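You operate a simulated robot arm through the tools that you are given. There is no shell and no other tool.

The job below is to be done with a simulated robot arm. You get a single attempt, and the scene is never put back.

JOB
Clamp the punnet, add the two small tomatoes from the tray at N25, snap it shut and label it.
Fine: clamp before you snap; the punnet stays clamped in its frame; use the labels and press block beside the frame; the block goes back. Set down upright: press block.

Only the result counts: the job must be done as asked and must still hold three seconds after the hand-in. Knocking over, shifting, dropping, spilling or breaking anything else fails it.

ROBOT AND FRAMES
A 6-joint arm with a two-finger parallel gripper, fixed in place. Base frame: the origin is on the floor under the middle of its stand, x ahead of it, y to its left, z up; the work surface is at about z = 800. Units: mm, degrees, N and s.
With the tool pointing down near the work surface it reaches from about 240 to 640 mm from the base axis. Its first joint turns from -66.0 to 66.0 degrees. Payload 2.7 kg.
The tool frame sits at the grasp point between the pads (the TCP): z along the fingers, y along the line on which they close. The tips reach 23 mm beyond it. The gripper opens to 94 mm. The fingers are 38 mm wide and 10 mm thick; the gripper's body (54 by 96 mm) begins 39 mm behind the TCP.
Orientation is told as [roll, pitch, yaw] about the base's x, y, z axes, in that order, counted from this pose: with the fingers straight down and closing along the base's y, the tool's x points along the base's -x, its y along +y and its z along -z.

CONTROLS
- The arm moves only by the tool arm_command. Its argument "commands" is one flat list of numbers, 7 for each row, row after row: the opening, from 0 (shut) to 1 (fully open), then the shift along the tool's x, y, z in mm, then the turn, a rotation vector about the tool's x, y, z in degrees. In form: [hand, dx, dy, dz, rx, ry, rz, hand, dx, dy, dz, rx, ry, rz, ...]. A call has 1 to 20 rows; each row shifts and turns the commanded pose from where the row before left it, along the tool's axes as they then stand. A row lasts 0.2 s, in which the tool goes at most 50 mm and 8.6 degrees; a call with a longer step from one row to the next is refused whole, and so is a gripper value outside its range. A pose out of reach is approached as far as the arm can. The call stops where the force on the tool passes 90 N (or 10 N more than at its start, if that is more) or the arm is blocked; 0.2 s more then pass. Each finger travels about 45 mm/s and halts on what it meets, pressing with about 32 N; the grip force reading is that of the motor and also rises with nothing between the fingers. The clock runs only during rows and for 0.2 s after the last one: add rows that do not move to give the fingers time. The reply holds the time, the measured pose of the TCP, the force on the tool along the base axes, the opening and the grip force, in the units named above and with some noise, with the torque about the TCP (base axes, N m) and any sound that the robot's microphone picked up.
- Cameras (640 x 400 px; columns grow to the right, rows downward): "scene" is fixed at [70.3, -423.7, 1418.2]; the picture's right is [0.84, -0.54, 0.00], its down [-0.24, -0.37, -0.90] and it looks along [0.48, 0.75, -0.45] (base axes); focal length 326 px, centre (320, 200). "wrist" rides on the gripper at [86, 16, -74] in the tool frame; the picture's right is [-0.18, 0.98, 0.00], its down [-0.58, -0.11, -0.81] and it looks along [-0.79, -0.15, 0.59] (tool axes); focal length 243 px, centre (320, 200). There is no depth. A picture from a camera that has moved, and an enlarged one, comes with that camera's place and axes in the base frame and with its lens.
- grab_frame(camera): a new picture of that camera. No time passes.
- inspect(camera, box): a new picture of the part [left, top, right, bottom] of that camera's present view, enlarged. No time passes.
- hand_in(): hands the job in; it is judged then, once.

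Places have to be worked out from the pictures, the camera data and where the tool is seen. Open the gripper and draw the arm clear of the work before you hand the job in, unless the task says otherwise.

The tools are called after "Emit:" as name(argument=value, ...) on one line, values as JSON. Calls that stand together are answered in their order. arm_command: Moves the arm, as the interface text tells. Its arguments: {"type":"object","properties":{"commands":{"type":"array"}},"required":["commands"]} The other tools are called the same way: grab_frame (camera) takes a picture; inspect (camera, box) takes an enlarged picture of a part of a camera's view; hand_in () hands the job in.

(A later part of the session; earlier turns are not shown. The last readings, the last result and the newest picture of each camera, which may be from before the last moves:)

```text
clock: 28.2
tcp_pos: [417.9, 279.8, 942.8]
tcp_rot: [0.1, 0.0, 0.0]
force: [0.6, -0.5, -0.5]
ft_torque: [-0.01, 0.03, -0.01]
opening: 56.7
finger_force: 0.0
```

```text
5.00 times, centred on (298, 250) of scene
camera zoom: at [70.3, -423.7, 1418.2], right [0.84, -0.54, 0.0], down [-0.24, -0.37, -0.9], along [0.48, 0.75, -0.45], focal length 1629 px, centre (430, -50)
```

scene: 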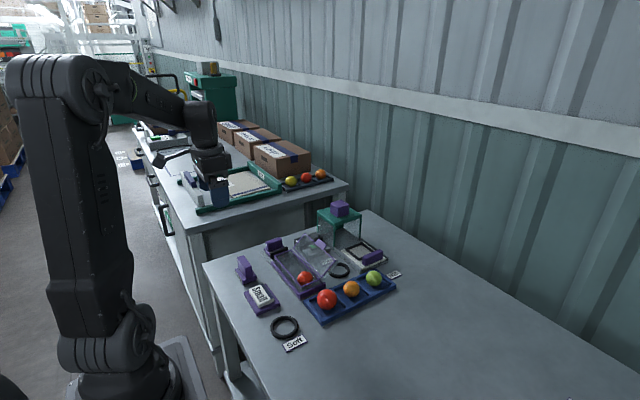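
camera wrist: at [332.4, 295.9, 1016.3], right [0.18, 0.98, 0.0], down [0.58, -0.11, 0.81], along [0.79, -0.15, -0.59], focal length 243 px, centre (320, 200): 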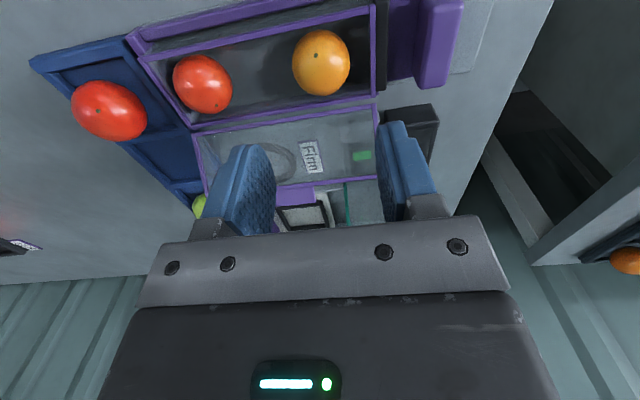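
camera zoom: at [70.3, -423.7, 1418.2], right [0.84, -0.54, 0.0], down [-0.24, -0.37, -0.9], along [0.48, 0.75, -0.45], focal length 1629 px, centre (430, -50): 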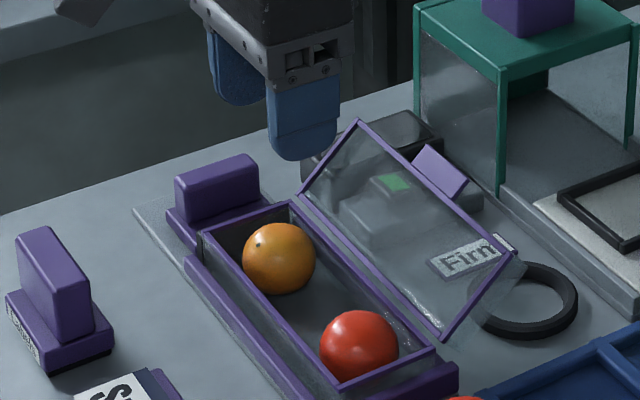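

Orange sits at y≈281, red at y≈184, leaving a gap of ~54 mm. To make room for the third, I use the shut fingers to roll the orange gently further to +y and the red a little to −y.

Emit:
arm_command(commands=[0.3, 0, -23, 0, 0, 0, 0, 0, 0, -23, 0, 0, 0, 0, 0, 0, 0, 0, 0, 0, 0, 0, 0, 0, 0, 0, 0, 0, 0, 0, 0, 40, 0, 0, 0, 0, 0, 0, 30, 0, 0, 0, 0, 0, 0, 20, 0, 0, 0, 0, 0, 0, 7, 0, 0, 0])

Emit:
inspect(camera="scene", box=[248, 210, 348, 290])

Emit:
grab_frame(camera="wrist")

```text
clock: 30.0
tcp_pos: [415.9, 234.2, 844.5]
tcp_rot: [-0.1, -0.1, 0.0]
force: [-1.1, 0.6, -0.4]
ft_torque: [-0.02, 0.02, -0.02]
opening: 0.0
finger_force: 32.4
```

```text
5.00 times, centred on (298, 250) of scene
camera zoom: at [70.3, -423.7, 1418.2], right [0.84, -0.54, 0.0], down [-0.24, -0.37, -0.9], along [0.48, 0.75, -0.45], focal length 1629 px, centre (430, -50)
```

zoom: 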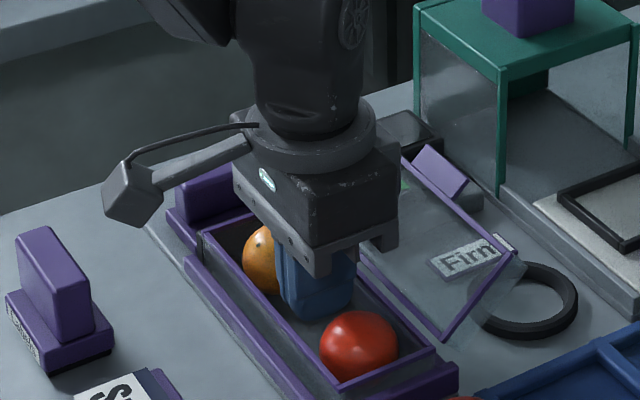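

```text
taken
camera wrist: at [331.4, 251.3, 918.0], right [0.18, 0.98, 0.0], down [0.58, -0.11, 0.81], along [0.79, -0.15, -0.59], focal length 243 px, centre (320, 200)
```

wrist: 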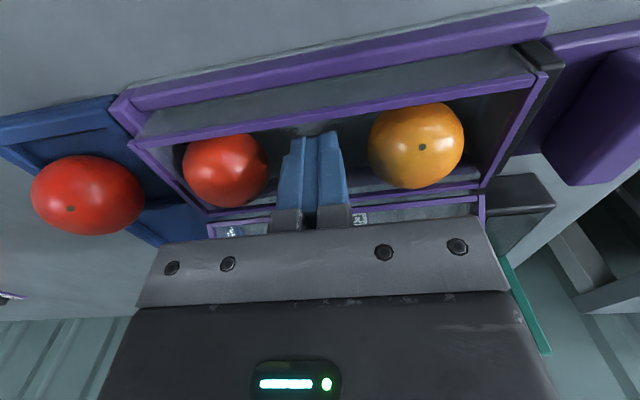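

The fingers are between the two tomatoes. I roll the orange toward +y to TCP y≈259, then the red to −y by a few millimetres, and come up.

Emit:
arm_command(commands=[0, 0, 8, 0, 0, 0, 0, 0, 0, 6, 0, 0, 0, 0, 0, 0, 4, 0, 0, 0, 0, 0, 0, 3, 0, 0, 0, 0, 0, 0, 3, 0, 0, 0, 0, 0, 0, 2, 0, 0, 0, 0, 0, 0, 0, 0, 0, 0, 0])

Emit:
arm_command(commands=[0, 0, -10, 0, 0, 0, 0, 0, 0, -15, 0, 0, 0, 0, 0, 0, -12, 0, 0, 0, 0, 0, 0, -4, 0, 0, 0, 0, 0, 0, -3, 0, 0, 0, 0, 0, 0, -3, 0, 0, 0, 0, 0, 0, 0, 0, 0, 0, 0])

Emit:
grab_frame(camera="wrist")

```text
clock: 31.6
tcp_pos: [416.9, 260.4, 845.1]
tcp_rot: [0.0, 0.0, 0.1]
force: [0.0, 0.9, 0.0]
ft_torque: [0.04, 0.01, 0.02]
opening: 0.3
finger_force: 32.0
```

```text
clock: 33.2
tcp_pos: [417.8, 212.2, 845.1]
tcp_rot: [0.0, 0.0, 0.0]
force: [-0.9, 0.0, -0.3]
ft_torque: [-0.02, 0.01, 0.04]
opening: 0.1
finger_force: 31.8
```

```text
taken
camera wrist: at [332.0, 229.5, 919.4], right [0.18, 0.98, 0.0], down [0.58, -0.11, 0.81], along [0.79, -0.15, -0.59], focal length 243 px, centre (320, 200)
```

wrist: 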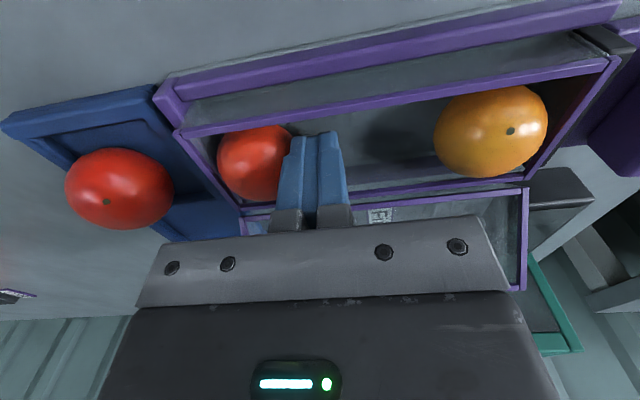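

Gap is now about 202–270 in y. I rise and travel to above the green tomato at ≈(580, 92), opening to ~56 mm.

Emit:
arm_command(commands=[0, 0, 4, -30, 0, 0, 0, 0, 0, 0, -45, 0, 0, 0, 0, 0, 0, -25, 0, 0, 0, 0.2, -32.6, -24.8, 0, 0, 0, 0, 0.4, -32.6, -24.8, 0, 0, 0, 0, 0.6, -32.6, -24.8, 0, 0, 0, 0, 0.62, -32.6, -24.8, 0, 0, 0, 0, 0.62, -32.4, -24.8, 0, 0, 0, 0, 0.62, 0, 0, 20, 0, 0, 0, 0.62, 0, 0, 15, 0, 0, 0])

Emit:
grab_frame(camera="wrist")

Emit:
inspect(camera="scene", box=[308, 200, 428, 300])

```text
clock: 35.4
tcp_pos: [580.9, 94.3, 909.0]
tcp_rot: [0.1, 0.0, -0.1]
force: [-0.1, 0.5, 0.6]
ft_torque: [0.0, 0.04, -0.01]
opening: 58.3
finger_force: 0.1
```

```text
taken
camera wrist: at [495.5, 110.1, 983.4], right [0.18, 0.98, 0.0], down [0.58, -0.11, 0.81], along [0.79, -0.15, -0.59], focal length 243 px, centre (320, 200)
```

wrist: 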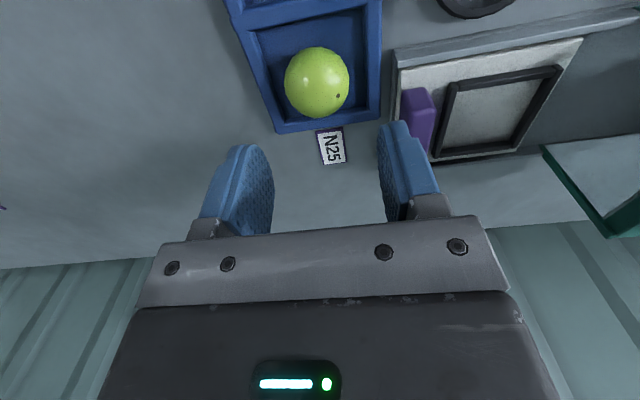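

```text
4.00 times, centred on (368, 250) of scene
camera zoom: at [70.3, -423.7, 1418.2], right [0.84, -0.54, 0.0], down [-0.24, -0.37, -0.9], along [0.48, 0.75, -0.45], focal length 1303 px, centre (128, 0)
```

zoom: 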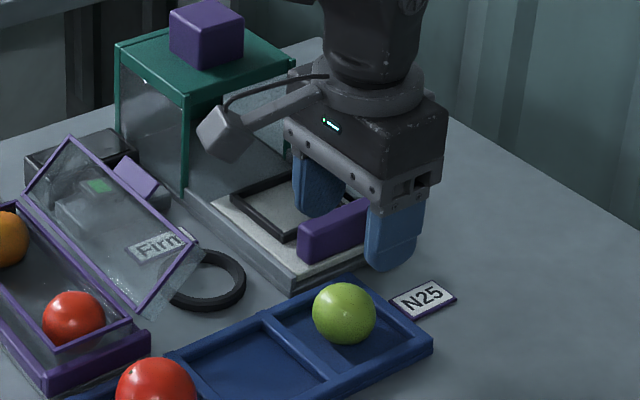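

Green centre refines to ≈(578.7, 92.6); the scale's purple handle is clear (y≥146). I descend around the green tomato and close gently.

Emit:
arm_command(commands=[0.62, 2.2, -1.7, 20, 0, 0, 0, 0.62, 0, 0, 25, 0, 0, 0, 0.6, 0, 0, 18, 0, 0, 0, 0.55, 0, 0, 9, 0, 0, 0, 0.5, 0, 0, 0, 0, 0, 0, 0.47, 0, 0, 0, 0, 0, 0, 0.47, 0, 0, 0, 0, 0, 0])

Emit:
grab_frame(camera="wrist")

Emit:
arm_command(commands=[0.45, 0, 0, 0, 0, 0, 0, 0.45, 0, 0, 0, 0, 0, 0])

```text
clock: 37.0
tcp_pos: [578.1, 90.9, 837.8]
tcp_rot: [0.0, 0.0, -0.1]
force: [0.0, 0.5, 0.3]
ft_torque: [0.03, -0.02, -0.02]
opening: 44.1
finger_force: 0.1
```

```text
taken
camera wrist: at [492.5, 107.5, 913.2], right [0.18, 0.98, 0.0], down [0.58, -0.11, 0.81], along [0.79, -0.15, -0.59], focal length 243 px, centre (320, 200)
```

wrist: 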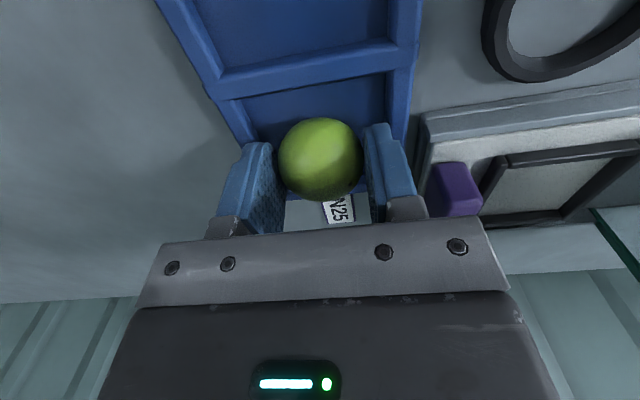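

```text
clock: 37.6
tcp_pos: [577.8, 90.7, 837.9]
tcp_rot: [0.1, 0.0, -0.1]
force: [0.7, -0.2, -1.0]
ft_torque: [0.0, -0.02, 0.0]
opening: 43.1
finger_force: 0.7
```

Just touching at 43 mm. I close a little more.

Emit:
arm_command(commands=[0.43, 0, 0, 0, 0, 0, 0, 0.43, 0, 0, 0, 0, 0, 0])

Emit:
arm_command(commands=[0.42, 0, 0, -15, 0, 0, 0, 0.42, 0, 0, -30, 0, 0, 0, 0.42, 0, 0, -35, 0, 0, 0, 0.42, 0, 0, -30, 0, 0, 0])

Emit:
grab_frame(camera="wrist")

```text
clock: 38.2
tcp_pos: [578.1, 90.9, 838.8]
tcp_rot: [0.0, 0.1, 0.0]
force: [-0.3, 0.1, -0.1]
ft_torque: [0.0, 0.01, 0.0]
opening: 42.2
finger_force: 16.4
```

```text
clock: 39.2
tcp_pos: [576.8, 91.0, 947.8]
tcp_rot: [0.0, 0.0, 0.0]
force: [0.0, 0.3, 0.0]
ft_torque: [0.0, 0.03, -0.02]
opening: 42.0
finger_force: 16.1
```

```text
taken
camera wrist: at [491.9, 108.3, 1021.5], right [0.18, 0.98, 0.0], down [0.58, -0.11, 0.81], along [0.79, -0.15, -0.59], focal length 243 px, centre (320, 200)
```

wrist: 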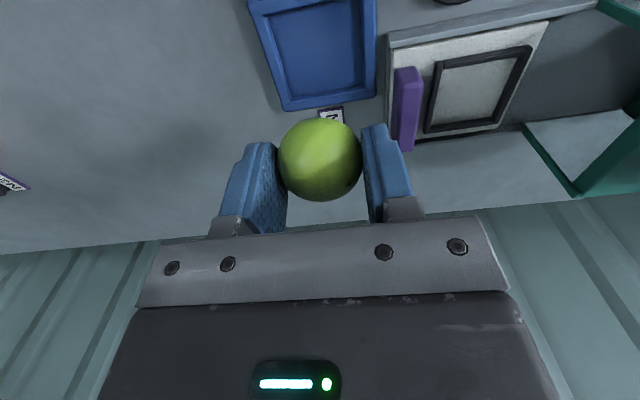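

The green tomato is held (42.0 mm, 16 N). I carry it above the gap in the punnet, about (418, 236).

Emit:
arm_command(commands=[0.42, 20, 15, -5, 0, 0, 0, 0.42, 32, 30, 0, 0, 0, 0, 0.42, 32, 30, 0, 0, 0, 0, 0.42, 32, 30, 0, 0, 0, 0, 0.42, 30, 25, 0, 0, 0, 0, 0.42, 13, 15, 0, 0, 0, 0, 0.42, 0, 0, 15, 0, 0, 0, 0.42, 0, 0, 0, 0, 0, 0])

Emit:
grab_frame(camera="wrist")

Emit:
inspect(camera="scene", box=[248, 210, 348, 290])

```text
clock: 41.0
tcp_pos: [419.6, 236.9, 936.2]
tcp_rot: [0.0, -0.1, 0.0]
force: [-0.2, 0.0, -1.2]
ft_torque: [0.01, 0.0, 0.01]
opening: 42.2
finger_force: 15.7
```

```text
taken
camera wrist: at [333.8, 252.6, 1011.2], right [0.18, 0.98, 0.0], down [0.58, -0.11, 0.81], along [0.79, -0.15, -0.59], focal length 243 px, centre (320, 200)
```

wrist: 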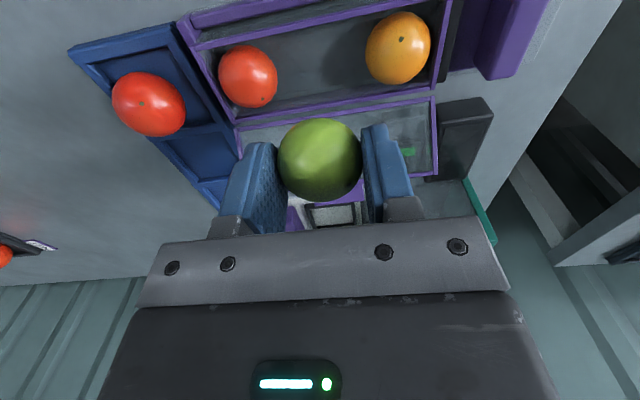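

```text
5.00 times, centred on (298, 250) of scene
camera zoom: at [70.3, -423.7, 1418.2], right [0.84, -0.54, 0.0], down [-0.24, -0.37, -0.9], along [0.48, 0.75, -0.45], focal length 1629 px, centre (430, -50)
```

zoom: 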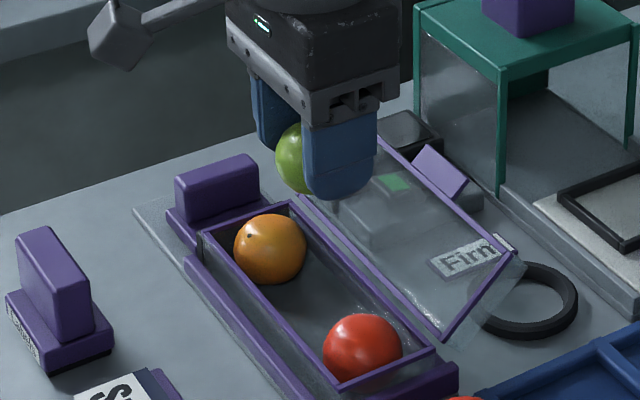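

Red ≈ y 182, orange ≈ y 292; the gap's centre is y≈237, which matches. I lower the green tomato.

Emit:
arm_command(commands=[0.42, 1.5, 0, 30, 0, 0, 0, 0.42, 0, 0, 25, 0, 0, 0, 0.42, 0, 0, 18, 0, 0, 0, 0.42, 0, 0, 10, 0, 0, 0, 0.42, 0, 0, 5, 0, 0, 0, 0.42, 0, 0, 3, 0, 0, 0, 0.42, 0, 0, 0, 0, 0, 0])

Emit:
arm_command(commands=[0.42, 0, 0, 2, 0, 0, 0, 0.42, 0, 0, 0, 0, 0, 0])

```text
clock: 42.6
tcp_pos: [418.5, 236.7, 845.9]
tcp_rot: [0.1, 0.0, -0.1]
force: [0.2, 0.1, -0.7]
ft_torque: [-0.03, 0.0, -0.01]
opening: 42.1
finger_force: 16.2
```

```text
clock: 43.2
tcp_pos: [417.8, 236.6, 845.1]
tcp_rot: [0.1, 0.0, 0.1]
force: [-0.7, 1.0, -0.5]
ft_torque: [0.01, -0.01, -0.01]
opening: 42.2
finger_force: 15.9
```

Still free; I continue in 2 mm steps.

Emit:
arm_command(commands=[0.42, 0, 0, 2, 0, 0, 0, 0.42, 0, 0, 0, 0, 0, 0])

Emit:
arm_command(commands=[0.42, 0, 0, 1.5, 0, 0, 0, 0.42, 0, 0, 0, 0, 0, 0])

```text
clock: 43.8
tcp_pos: [419.5, 237.6, 841.4]
tcp_rot: [0.0, 0.0, 0.0]
force: [0.3, 0.3, -1.0]
ft_torque: [0.0, 0.0, 0.03]
opening: 42.1
finger_force: 15.3
```

```text
clock: 44.4
tcp_pos: [417.8, 237.0, 842.1]
tcp_rot: [0.1, -0.1, 0.0]
force: [-0.7, -0.9, 8.5]
ft_torque: [-0.02, 0.04, -0.01]
opening: 42.1
finger_force: 15.8
```

Floor contact at 8.5 N. I ease up 1 mm, open a little and withdraw straight up.

Emit:
arm_command(commands=[0.42, 0, 0, -1, 0, 0, 0, 0.44, 0, 0, 0, 0, 0, 0, 0.47, 0, 0, 0, 0, 0, 0, 0.49, 0, 0, 0, 0, 0, 0, 0.49, 0, 0, -10, 0, 0, 0, 0.49, 0, 0, -20, 0, 0, 0, 0.49, 0, 0, -30, 0, 0, 0, 0.6, 0, 0, -40, 0, 0, 0])

Emit:
grab_frame(camera="wrist")

Emit:
inspect(camera="scene", box=[248, 210, 348, 290])

```text
clock: 46.2
tcp_pos: [418.3, 237.3, 942.7]
tcp_rot: [0.0, 0.0, 0.0]
force: [-0.4, 0.1, -0.5]
ft_torque: [0.02, 0.0, -0.03]
opening: 56.9
finger_force: 0.1
```

```text
taken
camera wrist: at [332.7, 254.3, 1016.5], right [0.18, 0.98, 0.0], down [0.58, -0.11, 0.81], along [0.79, -0.15, -0.59], focal length 243 px, centre (320, 200)
```

wrist: 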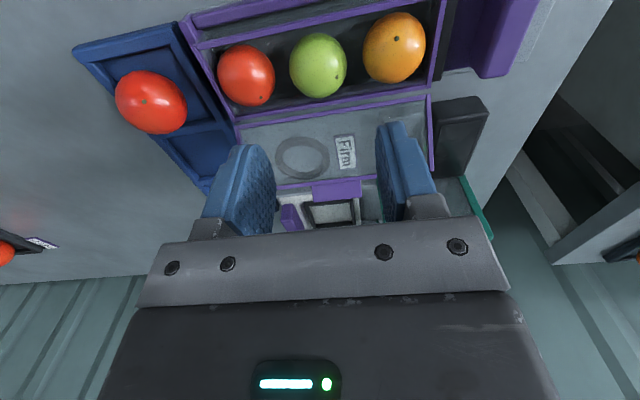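

```text
5.00 times, centred on (298, 250) of scene
camera zoom: at [70.3, -423.7, 1418.2], right [0.84, -0.54, 0.0], down [-0.24, -0.37, -0.9], along [0.48, 0.75, -0.45], focal length 1629 px, centre (430, -50)
```

zoom: 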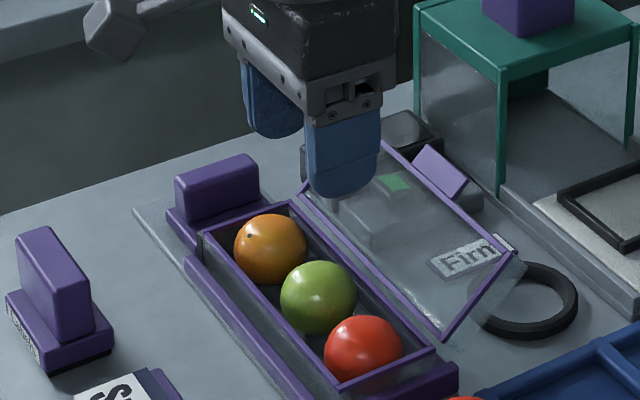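

All three tomatoes are in. Now I study the lid and what lies behind it, with enlarged views from both cameras.

Emit:
inspect(camera="scene", box=[290, 215, 360, 290])

Emit:
inspect(camera="wrist", box=[190, 60, 510, 240])

Emit:
inspect(camera="scene", box=[290, 190, 420, 300])

```text
5.33 times, centred on (325, 252) of scene
camera zoom: at [70.3, -423.7, 1418.2], right [0.84, -0.54, 0.0], down [-0.24, -0.37, -0.9], along [0.48, 0.75, -0.45], focal length 1738 px, centre (293, -80)
```

zoom: 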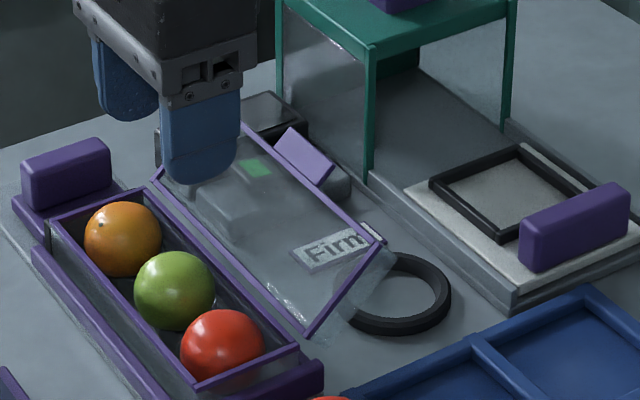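

```text
2.00 times, centred on (350, 150) of wrist
camera zoom: at [332.7, 254.3, 1016.5], right [0.18, 0.98, 0.0], down [0.58, -0.11, 0.81], along [0.79, -0.15, -0.59], focal length 485 px, centre (260, 300)
```

zoom: 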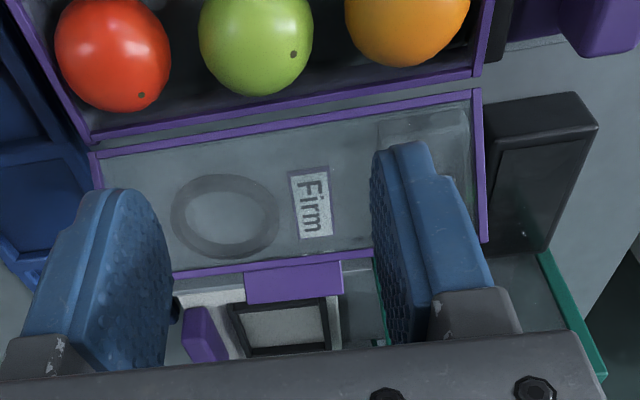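

```text
3.64 times, centred on (355, 245) of scene
camera zoom: at [70.3, -423.7, 1418.2], right [0.84, -0.54, 0.0], down [-0.24, -0.37, -0.9], along [0.48, 0.75, -0.45], focal length 1185 px, centre (193, 36)
```

zoom: 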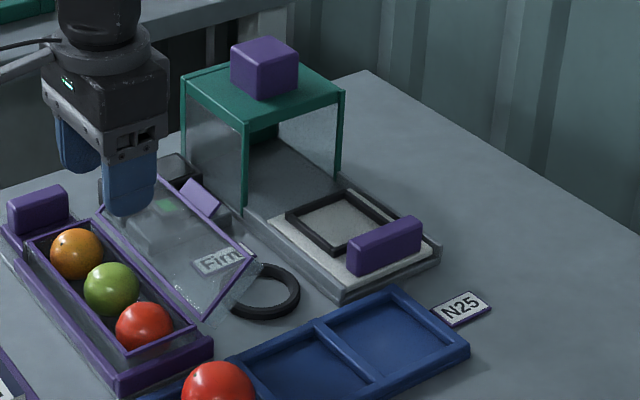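

Lid estimate: hinge line ≈ (452.5, y, 838), outer edge ≈ (498, 877) with a tab at y≈217–260 reaching to about (509, 886). I zoom in on the greenish spot seen through the lid and the objects behind it.

Emit:
inspect(camera="scene", box=[300, 230, 345, 260])

Emit:
arm_command(commands=[0.5, 30, 15, -20, 0, 0, 0, 0.3, 35, 20, -20, 0, 0, 0, 0, 35, 20, -20, 0, 0, 0, 0, 0, 0, -10, 0, 0, 0])

Emit:
grab_frame(camera="wrist")

Emit:
inspect(camera="scene", box=[280, 205, 370, 285])

```text
13.33 times, centred on (322, 245) of scene
camera zoom: at [70.3, -423.7, 1418.2], right [0.84, -0.54, 0.0], down [-0.24, -0.37, -0.9], along [0.48, 0.75, -0.45], focal length 4345 px, centre (287, -400)
```

zoom: 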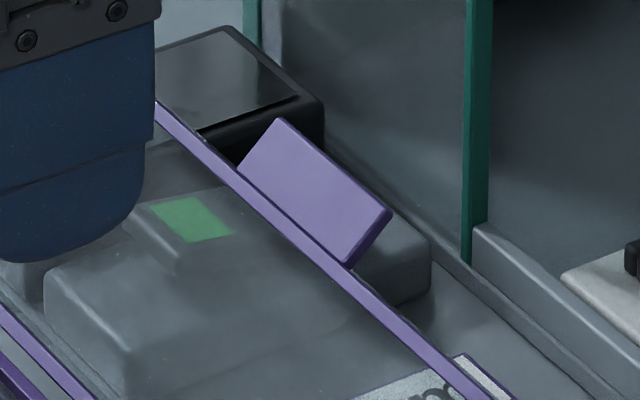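

```text
clock: 47.2
tcp_pos: [316.6, 291.2, 1011.6]
tcp_rot: [0.0, 0.0, 0.0]
force: [-0.5, 0.5, 1.0]
ft_torque: [-0.02, 0.01, -0.04]
opening: 0.0
finger_force: 24.1
```

```text
taken
camera wrist: at [230.9, 307.1, 1085.9], right [0.18, 0.98, 0.0], down [0.58, -0.11, 0.81], along [0.79, -0.15, -0.59], focal length 243 px, centre (320, 200)
```

wrist: 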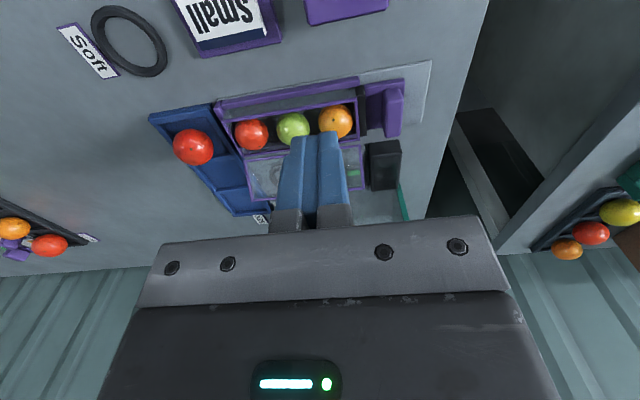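

```text
5.00 times, centred on (325, 245) of scene
camera zoom: at [70.3, -423.7, 1418.2], right [0.84, -0.54, 0.0], down [-0.24, -0.37, -0.9], along [0.48, 0.75, -0.45], focal length 1629 px, centre (295, -25)
```

zoom: 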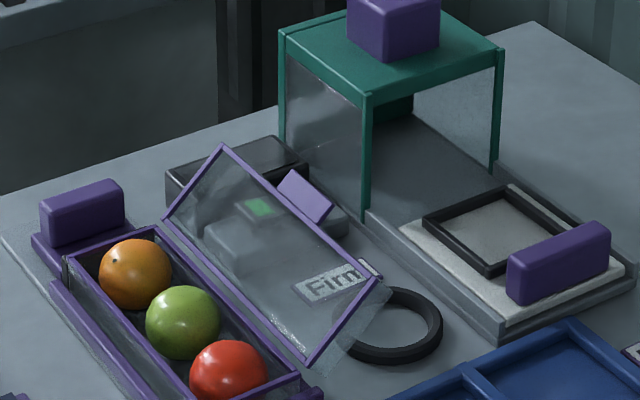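

The device with the green display sits at y≳287, clear of a push at the lid's middle (y≈238). I move the shut fingers to behind the lid tab at about x=540, y=238, and go down so that the tips are at z≈855.

Emit:
arm_command(commands=[0, -44.7, -10.6, 2, 0, 0, 0, 0, -44.7, -10.6, 2, 0, 0, 0, 0, -44.7, -10.6, 2, 0, 0, 0, 0, -44.7, -10.6, 2, 0, 0, 0, 0, -44.7, -10.6, 2, 0, 0, 0, 0, 0, 0, 35, 0, 0, 0, 0, 0, 0, 30, 0, 0, 0])

Emit:
grab_frame(camera="wrist")

Emit:
inspect(camera="scene", box=[270, 175, 390, 275])

```text
clock: 48.8
tcp_pos: [541.9, 238.0, 935.6]
tcp_rot: [0.0, 0.0, -0.1]
force: [0.3, 0.0, -0.5]
ft_torque: [0.0, 0.0, 0.0]
opening: 0.2
finger_force: 32.5
```

```text
taken
camera wrist: at [456.7, 254.1, 1011.0], right [0.18, 0.98, 0.0], down [0.58, -0.11, 0.81], along [0.79, -0.15, -0.59], focal length 243 px, centre (320, 200)
```

wrist: 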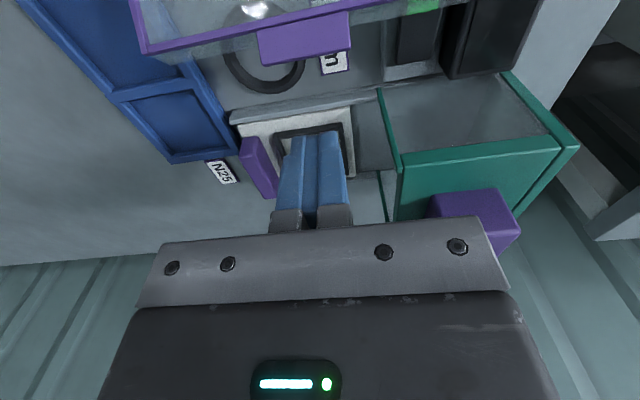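

```text
4.00 times, centred on (330, 225) of scene
camera zoom: at [70.3, -423.7, 1418.2], right [0.84, -0.54, 0.0], down [-0.24, -0.37, -0.9], along [0.48, 0.75, -0.45], focal length 1303 px, centre (280, 100)
```

zoom: 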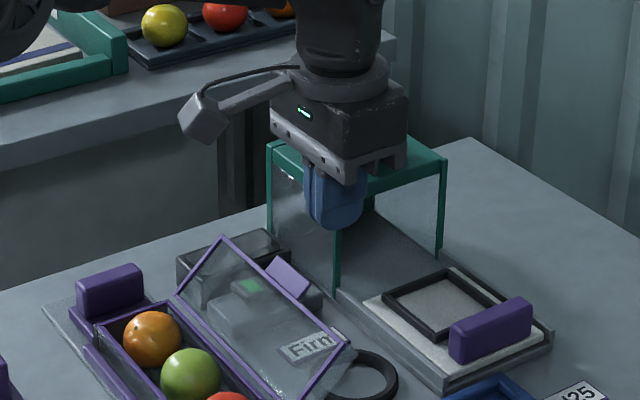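

Tab tip measured at ≈(508, 237, 886); hood corner at ≈(583, 288), clear. I descend to tip height ≈855.

Emit:
arm_command(commands=[0, 0, 0, 25, 0, 0, 0, 0, 0, 0, 20, 0, 0, 0, 0, 0, 0, 13, 0, 0, 0, 0, 0, 0, 0, 0, 0, 0])

Emit:
inspect(camera="scene", box=[280, 190, 370, 270])

Emit:
grab_frame(camera="wrist")

```text
clock: 49.8
tcp_pos: [542.2, 238.9, 879.2]
tcp_rot: [0.0, -0.1, 0.0]
force: [0.0, 1.4, 0.4]
ft_torque: [0.01, -0.02, 0.04]
opening: 0.0
finger_force: 31.7
```

```text
5.00 times, centred on (325, 230) of scene
camera zoom: at [70.3, -423.7, 1418.2], right [0.84, -0.54, 0.0], down [-0.24, -0.37, -0.9], along [0.48, 0.75, -0.45], focal length 1629 px, centre (295, 50)
```

zoom: 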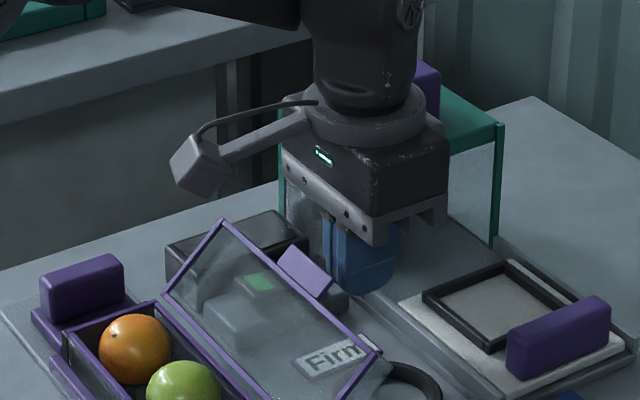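

```text
taken
camera wrist: at [456.6, 255.1, 953.1], right [0.18, 0.98, 0.0], down [0.58, -0.11, 0.81], along [0.79, -0.15, -0.59], focal length 243 px, centre (320, 200)
```

wrist: 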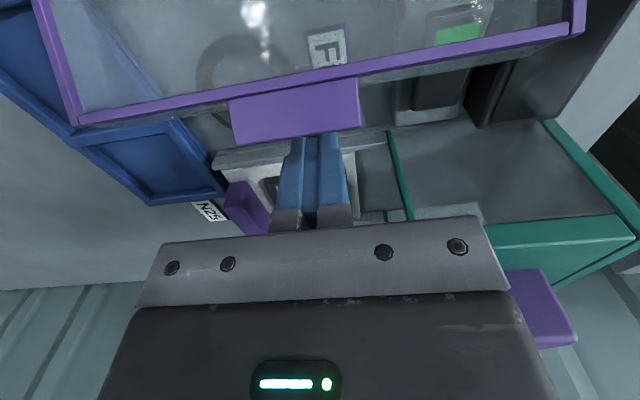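

All clear. I now push in −x (tool +x) in small steps and watch the force and the lid.

Emit:
arm_command(commands=[0, 8, 0, 0, 0, 0, 0, 0, 5, 0, 0, 0, 0, 0, 0, 5, 0, 0, 0, 0, 0, 0, 5, 0, 0, 0, 0, 0, 0, 0, 0, 0, 0, 0, 0])

Emit:
inspect(camera="scene", box=[280, 190, 370, 270])

```text
clock: 51.0
tcp_pos: [517.9, 238.6, 878.4]
tcp_rot: [0.0, 0.0, 0.0]
force: [-0.2, -0.7, 0.0]
ft_torque: [0.01, 0.01, 0.0]
opening: 0.1
finger_force: 31.6
```

```text
5.00 times, centred on (325, 230) of scene
camera zoom: at [70.3, -423.7, 1418.2], right [0.84, -0.54, 0.0], down [-0.24, -0.37, -0.9], along [0.48, 0.75, -0.45], focal length 1629 px, centre (295, 50)
```

zoom: 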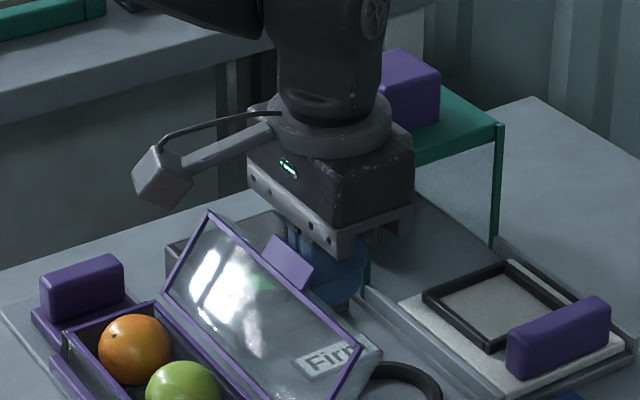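

The lid is rising easily. I continue pushing.

Emit:
arm_command(commands=[0, 6, 0, 0, 0, 0, 0, 0, 6, 0, 0, 0, 0, 0, 0, 6, 0, 0, 0, 0, 0, 0, 6, 0, 0, 0, 0, 0, 0, 0, 0, 0, 0, 0, 0])

Emit:
inspect(camera="scene", box=[270, 190, 360, 270])

Emit:
grab_frame(camera="wrist")

```text
clock: 52.2
tcp_pos: [501.0, 239.7, 889.2]
tcp_rot: [0.5, -1.6, 0.2]
force: [33.7, -10.3, 44.2]
ft_torque: [-0.06, 0.81, 0.26]
opening: 0.0
finger_force: 32.6
```

```text
5.00 times, centred on (315, 230) of scene
camera zoom: at [70.5, -424.3, 1418.0], right [0.84, -0.54, 0.0], down [-0.24, -0.37, -0.9], along [0.48, 0.75, -0.44], focal length 1629 px, centre (345, 50)
```

zoom: 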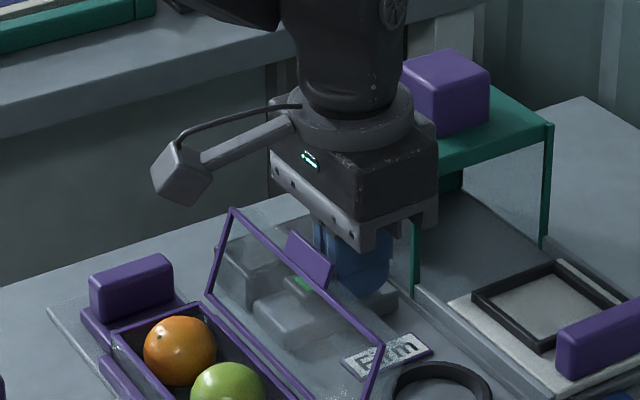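

```text
taken
camera wrist: at [414.8, 255.1, 961.9], right [0.18, 0.98, 0.01], down [0.56, -0.12, 0.82], along [0.81, -0.14, -0.57], focal length 243 px, centre (320, 200)
```

wrist: 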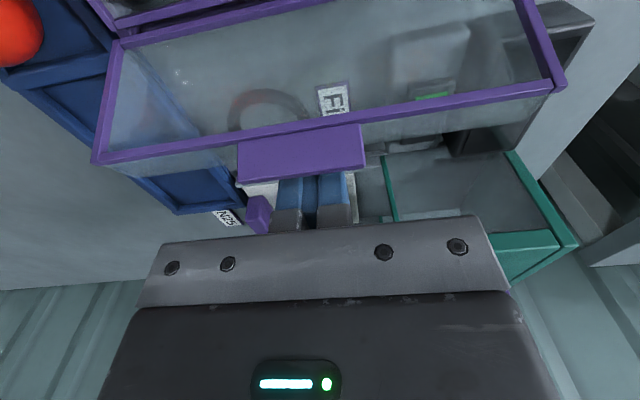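

The tool is being pushed up (44 N): the tab's tip has met the gripper's underside, since I'm too low. I back off in +x and rise by ~22 mm before pushing again.

Emit:
arm_command(commands=[0, -5, 0, 0, 0, 0, 0, 0, -6, 0, 0, 0, 0, 0, 0, 0, 0, 0, 0, 0, 0])

Emit:
inspect(camera="scene", box=[250, 190, 370, 290])

```text
clock: 53.0
tcp_pos: [509.7, 240.0, 884.6]
tcp_rot: [0.3, -0.9, 0.1]
force: [25.2, -3.6, 25.6]
ft_torque: [-0.03, 0.46, 0.12]
opening: 0.0
finger_force: 32.2
```

```text
4.00 times, centred on (310, 240) of scene
camera zoom: at [70.6, -424.0, 1418.1], right [0.84, -0.54, 0.0], down [-0.24, -0.37, -0.9], along [0.48, 0.75, -0.44], focal length 1303 px, centre (360, 40)
```

zoom: 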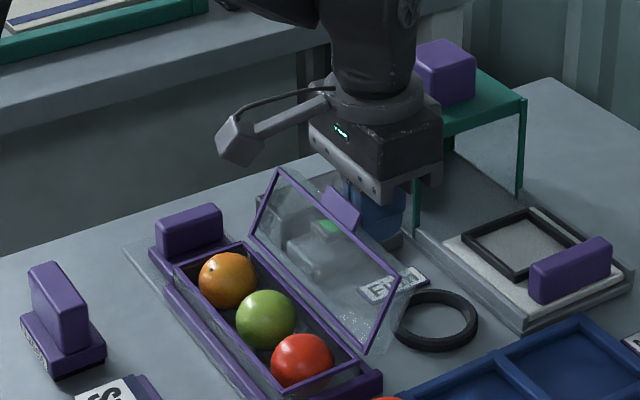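

Still 25 N in x and z. I back off further, a bit more in +x.

Emit:
arm_command(commands=[0, -6, 0, -2, 0, 0, 0, 0, -6, 0, -2, 0, 0, 0, 0, 0, 0, 0, 0, 0, 0])

Emit:
inspect(camera="scene", box=[250, 190, 370, 290])

Emit:
grab_frame(camera="wrist")

```text
clock: 53.8
tcp_pos: [515.2, 239.2, 880.9]
tcp_rot: [-0.1, 0.3, -0.1]
force: [0.3, -0.3, -0.1]
ft_torque: [-0.02, -0.01, -0.04]
opening: 0.0
finger_force: 31.8
```

```text
4.00 times, centred on (310, 240) of scene
camera zoom: at [70.3, -423.7, 1418.2], right [0.84, -0.54, 0.0], down [-0.24, -0.37, -0.9], along [0.48, 0.75, -0.45], focal length 1303 px, centre (360, 40)
```

zoom: 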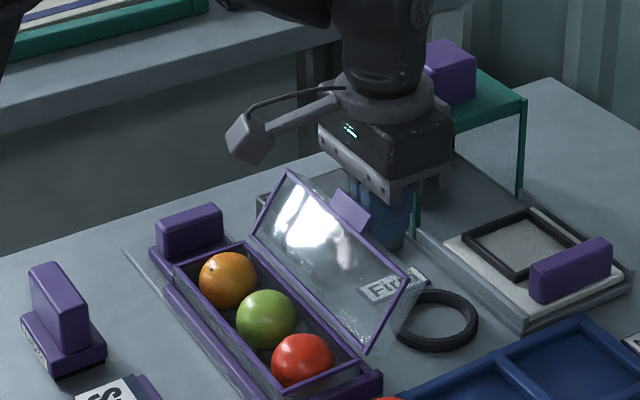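

```text
taken
camera wrist: at [430.0, 255.6, 956.3], right [0.18, 0.98, 0.0], down [0.59, -0.11, 0.8], along [0.79, -0.15, -0.6], focal length 243 px, centre (320, 200)
```

wrist: 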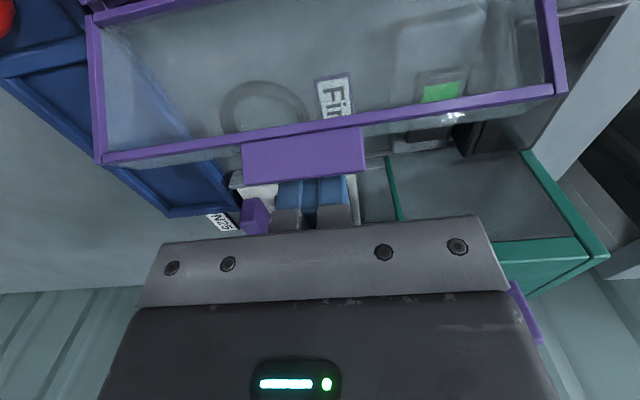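

Free again; the lid stays at ≈59° by itself. The lid's edge sticks to the finger rather than sliding, so I'll follow its arc about the hinge (−x and up together) instead of pushing straight.

Emit:
arm_command(commands=[0, 4.5, 0, -4.2, 0, 0, 0, 0, 4.6, 0, -3.7, 0, 0, 0, 0, 4.5, 0, -2.8, 0, 0, 0, 0, 4.5, 0, -2.4, 0, 0, 0, 0, 0, 0, 0, 0, 0, 0])

Emit:
inspect(camera="scene", box=[250, 190, 370, 290])

Emit:
grab_frame(camera="wrist")

```text
clock: 55.0
tcp_pos: [498.2, 237.2, 896.1]
tcp_rot: [0.0, 0.0, -0.1]
force: [-0.2, 0.1, 0.9]
ft_torque: [-0.01, -0.02, -0.03]
opening: 0.1
finger_force: 31.4
```

```text
4.00 times, centred on (310, 240) of scene
camera zoom: at [70.3, -423.7, 1418.2], right [0.84, -0.54, 0.0], down [-0.24, -0.37, -0.9], along [0.48, 0.75, -0.45], focal length 1303 px, centre (360, 40)
```

zoom: 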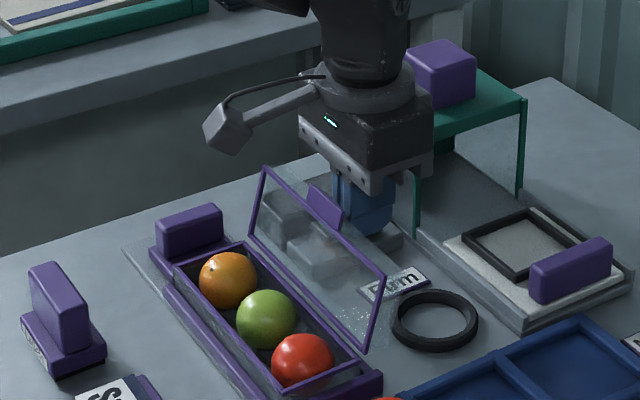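

```text
taken
camera wrist: at [413.4, 254.8, 969.8], right [0.18, 0.98, 0.0], down [0.58, -0.11, 0.81], along [0.79, -0.15, -0.59], focal length 243 px, centre (320, 200)
```

wrist: 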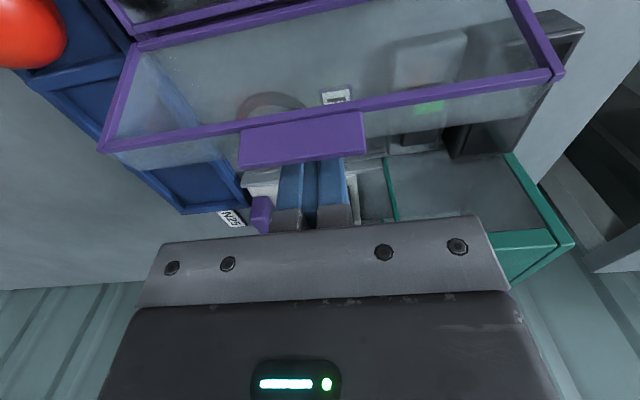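

Smooth now (≈1 N), lid at ≈80°. I continue along the arc past vertical.

Emit:
arm_command(commands=[0, 4.8, 0, -2, 0, 0, 0, 0, 4.9, 0, -1.5, 0, 0, 0, 0, 5, 0, -1.2, 0, 0, 0, 0, 5.1, 0, -0.6, 0, 0, 0, 0, 5.2, 0, 0, 0, 0, 0, 0, 5.2, 0, 0, 0, 0, 0, 0, 0, 0, 0, 0, 0, 0])

Emit:
inspect(camera="scene", box=[250, 190, 370, 290])

Emit:
grab_frame(camera="wrist")

```text
clock: 56.6
tcp_pos: [468.5, 239.0, 900.9]
tcp_rot: [0.0, 0.1, 0.0]
force: [-0.2, -0.5, 0.4]
ft_torque: [0.0, -0.04, 0.01]
opening: 0.1
finger_force: 32.0
```

```text
4.00 times, centred on (310, 240) of scene
camera zoom: at [70.3, -423.7, 1418.2], right [0.84, -0.54, 0.0], down [-0.24, -0.37, -0.9], along [0.48, 0.75, -0.45], focal length 1303 px, centre (360, 40)
```

zoom: 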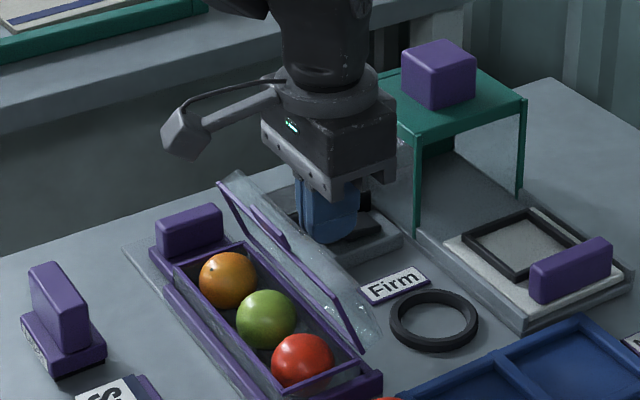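

```text
taken
camera wrist: at [383.0, 255.0, 975.3], right [0.18, 0.98, 0.0], down [0.58, -0.11, 0.81], along [0.79, -0.15, -0.59], focal length 243 px, centre (320, 200)
```

wrist: 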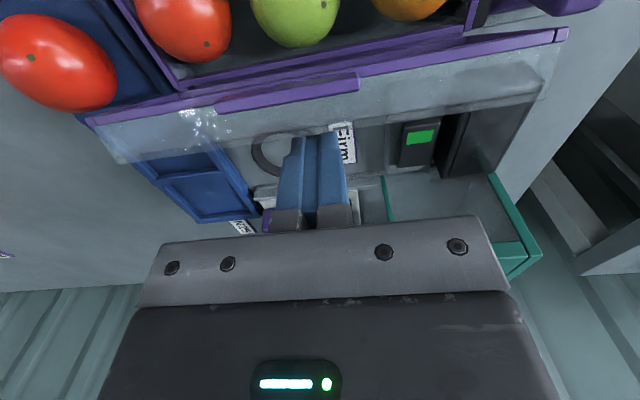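

The lid is past vertical (about 62° from closed). I keep following the arc downward to bring it nearly shut.

Emit:
arm_command(commands=[0, 7.4, 0, 1.3, 0, 0, 0, 0, 6.5, 0, 2.4, 0, 0, 0, 0, 6.1, 0, 3.5, 0, 0, 0, 0, 5.4, 0, 4.4, 0, 0, 0, 0, 0, 0, 0, 0, 0, 0])

Emit:
inspect(camera="scene", box=[250, 190, 370, 290])

Emit:
grab_frame(camera="wrist")

```text
clock: 57.8
tcp_pos: [443.4, 238.6, 890.1]
tcp_rot: [0.0, 0.0, 0.1]
force: [-0.1, 0.4, 0.3]
ft_torque: [0.01, 0.0, 0.0]
opening: 0.3
finger_force: 32.2
```

```text
4.00 times, centred on (310, 240) of scene
camera zoom: at [70.3, -423.7, 1418.2], right [0.84, -0.54, 0.0], down [-0.24, -0.37, -0.9], along [0.48, 0.75, -0.45], focal length 1303 px, centre (360, 40)
```

zoom: 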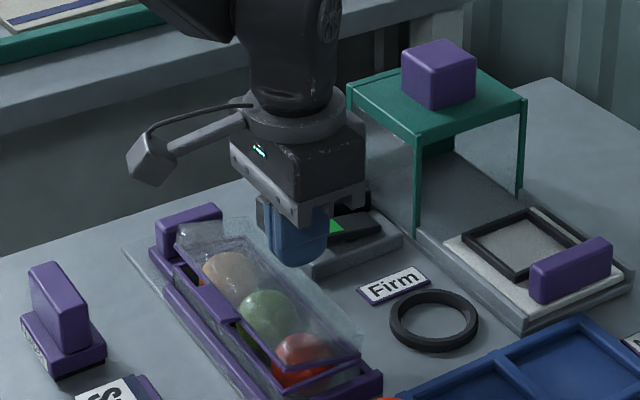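

```text
taken
camera wrist: at [358.1, 255.6, 964.2], right [0.18, 0.98, 0.0], down [0.58, -0.11, 0.81], along [0.79, -0.15, -0.59], focal length 243 px, centre (320, 200)
```

wrist: 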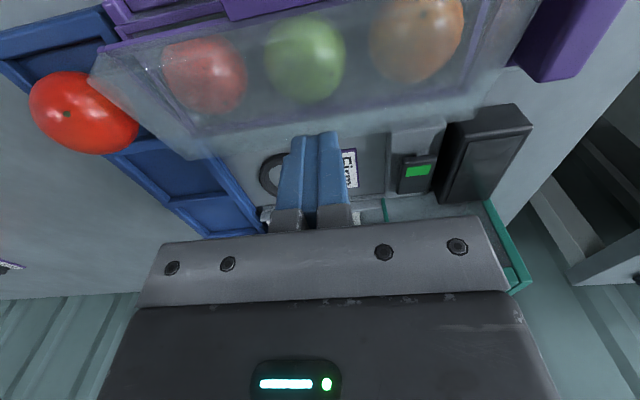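

The lid has dropped to nearly closed. I raise the tool a little and look at it closely.

Emit:
arm_command(commands=[0, 0, 0, -20, 0, 0, 0, 0, 0, 0, -20, 0, 0, 0, 0, 40, 0, -10, 0, 0, 0, 0, 45, 0, 0, 0, 0, 0])

Emit:
inspect(camera="scene", box=[260, 230, 350, 300])

Emit:
grab_frame(camera="wrist")

```text
clock: 58.8
tcp_pos: [358.7, 236.8, 940.4]
tcp_rot: [0.1, 0.0, 0.0]
force: [-0.1, -0.1, 0.6]
ft_torque: [-0.01, 0.05, 0.01]
opening: 0.0
finger_force: 32.0
```

```text
5.71 times, centred on (305, 265) of scene
camera zoom: at [70.3, -423.7, 1418.2], right [0.84, -0.54, 0.0], down [-0.24, -0.37, -0.9], along [0.48, 0.75, -0.45], focal length 1862 px, centre (406, -171)
```

zoom: 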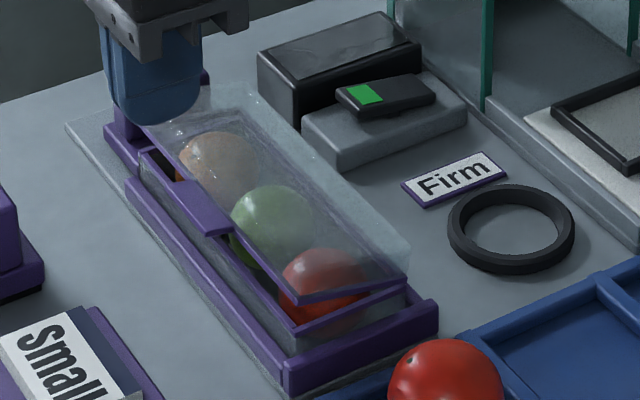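

```text
taken
camera wrist: at [272.4, 253.7, 1015.0], right [0.18, 0.98, 0.0], down [0.58, -0.11, 0.81], along [0.79, -0.15, -0.59], focal length 243 px, centre (320, 200)
```

wrist: 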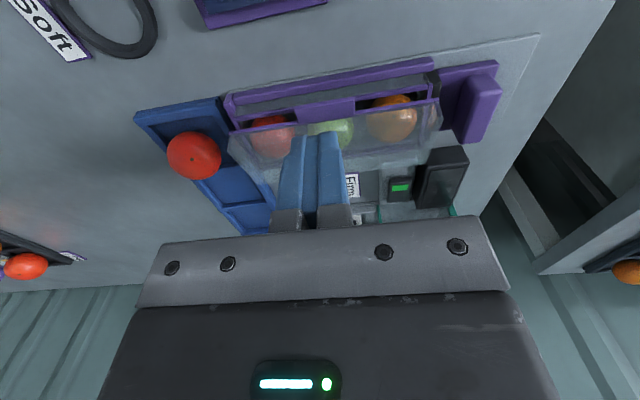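

The lid rests about 15° open, tab on the −x side. I position the shut fingers over the front half of the dome at about (412, 238) and press down in small steps, listening for the snap.

Emit:
arm_command(commands=[0, -30, 1, 0, 0, 0, 0, 0, -24, 1, 0, 0, 0, 0, 0, 0, 0, 25, 0, 0, 0, 0, 0, 0, 18, 0, 0, 0, 0, 0, 0, 4, 0, 0, 0, 0, 0, 0, 4, 0, 0, 0, 0, 0, 0, 4, 0, 0, 0, 0, 0, 0, 0, 0, 0, 0])

Emit:
inspect(camera="scene", box=[260, 215, 350, 300])

```text
clock: 60.6
tcp_pos: [412.9, 241.4, 883.9]
tcp_rot: [0.0, 0.0, 0.0]
force: [-1.0, -0.3, 0.0]
ft_torque: [-0.03, -0.02, -0.01]
opening: 0.0
finger_force: 32.3
```

```text
4.71 times, centred on (305, 258) of scene
camera zoom: at [70.3, -423.7, 1418.2], right [0.84, -0.54, 0.0], down [-0.24, -0.37, -0.9], along [0.48, 0.75, -0.45], focal length 1534 px, centre (391, -71)
```

zoom: 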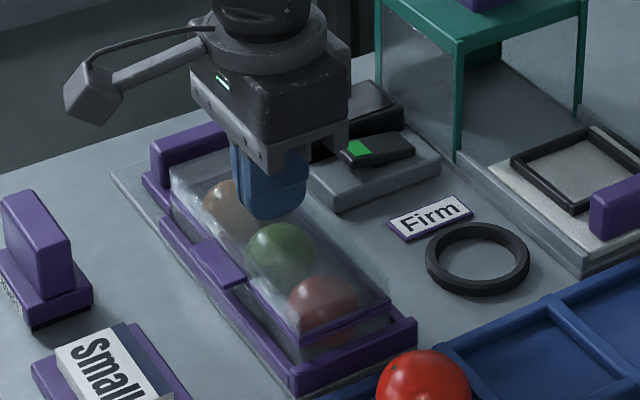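

The lid follows down. I continue in 2 mm steps.

Emit:
arm_command(commands=[0, 0, 0, 2, 0, 0, 0, 0, 0, 0, 2, 0, 0, 0, 0, 0, 0, 0, 0, 0, 0])

Emit:
arm_command(commands=[0, 0, 0, 2, 0, 0, 0, 0, 0, 0, 0, 0, 0, 0])

```text
clock: 61.4
tcp_pos: [412.5, 240.7, 880.8]
tcp_rot: [0.0, 0.0, 0.0]
force: [-0.5, 0.4, -0.6]
ft_torque: [-0.04, 0.01, 0.01]
opening: 0.0
finger_force: 32.2
```

```text
clock: 62.0
tcp_pos: [412.9, 241.1, 880.6]
tcp_rot: [-0.1, -0.1, 0.1]
force: [-2.3, -3.8, 10.7]
ft_torque: [-0.08, 0.03, 0.0]
opening: 0.1
finger_force: 31.8
```

Contact at 10.7 N, tips at z≈857. I keep pressing in 2 mm steps.

Emit:
arm_command(commands=[0, 0, 0, 2, 0, 0, 0, 0, 0, 0, 0, 0, 0, 0])

Emit:
arm_command(commands=[0, 0, 0, 2, 0, 0, 0, 0, 0, 0, 0, 0, 0, 0])

Emit:
inspect(camera="scene", box=[260, 215, 350, 300])

```text
clock: 62.6
tcp_pos: [413.5, 241.3, 879.2]
tcp_rot: [0.1, -0.2, -0.1]
force: [-7.6, -5.3, 31.0]
ft_torque: [-0.13, -0.02, 0.02]
opening: 0.0
finger_force: 32.0
```

```text
clock: 63.2
tcp_pos: [413.3, 241.5, 878.9]
tcp_rot: [0.3, -0.4, 0.0]
force: [-11.2, -7.5, 46.3]
ft_torque: [-0.17, -0.05, 0.06]
opening: 0.0
finger_force: 31.9
```

```text
4.71 times, centred on (305, 258) of scene
camera zoom: at [69.4, -424.2, 1418.1], right [0.84, -0.54, 0.0], down [-0.24, -0.37, -0.9], along [0.48, 0.75, -0.44], focal length 1534 px, centre (391, -71)
```

zoom: 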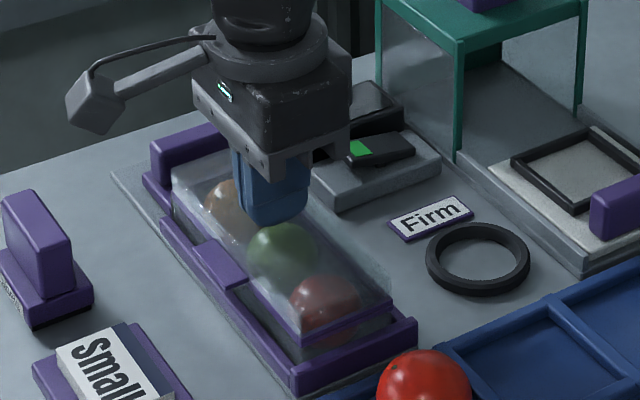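

46 N without a snap. I release and look at the gap and tab closely before pressing at the tab side.

Emit:
arm_command(commands=[0, 0, 0, -10, 0, 0, 0, 0, 0, 0, -20, 0, 0, 0, 0, 30, -10, -30, 0, 0, 0, 0, 40, -10, -10, 0, 0, 0])

Emit:
inspect(camera="scene", box=[270, 230, 350, 300])

Emit:
inspect(camera="wrist", box=[200, 40, 520, 220])

```text
clock: 64.2
tcp_pos: [342.0, 220.1, 944.8]
tcp_rot: [-0.1, 0.0, 0.0]
force: [-0.1, -0.2, 0.2]
ft_torque: [-0.02, 0.0, -0.01]
opening: 0.0
finger_force: 31.7
```

```text
5.71 times, centred on (310, 265) of scene
camera zoom: at [70.3, -423.7, 1418.2], right [0.84, -0.54, 0.0], down [-0.24, -0.37, -0.9], along [0.48, 0.75, -0.45], focal length 1862 px, centre (377, -171)
```

zoom: 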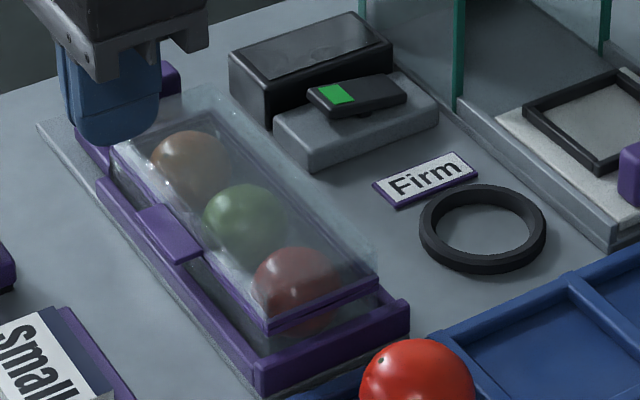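

```text
2.00 times, centred on (360, 130) of wrist
camera zoom: at [257.8, 236.8, 1020.0], right [0.18, 0.98, 0.0], down [0.58, -0.11, 0.81], along [0.79, -0.15, -0.59], focal length 485 px, centre (240, 340)
```

zoom: 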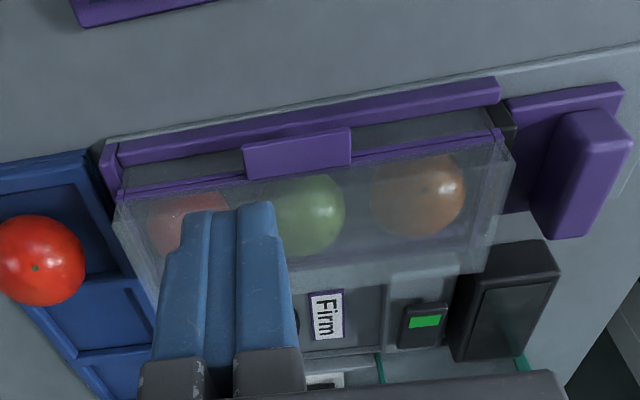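

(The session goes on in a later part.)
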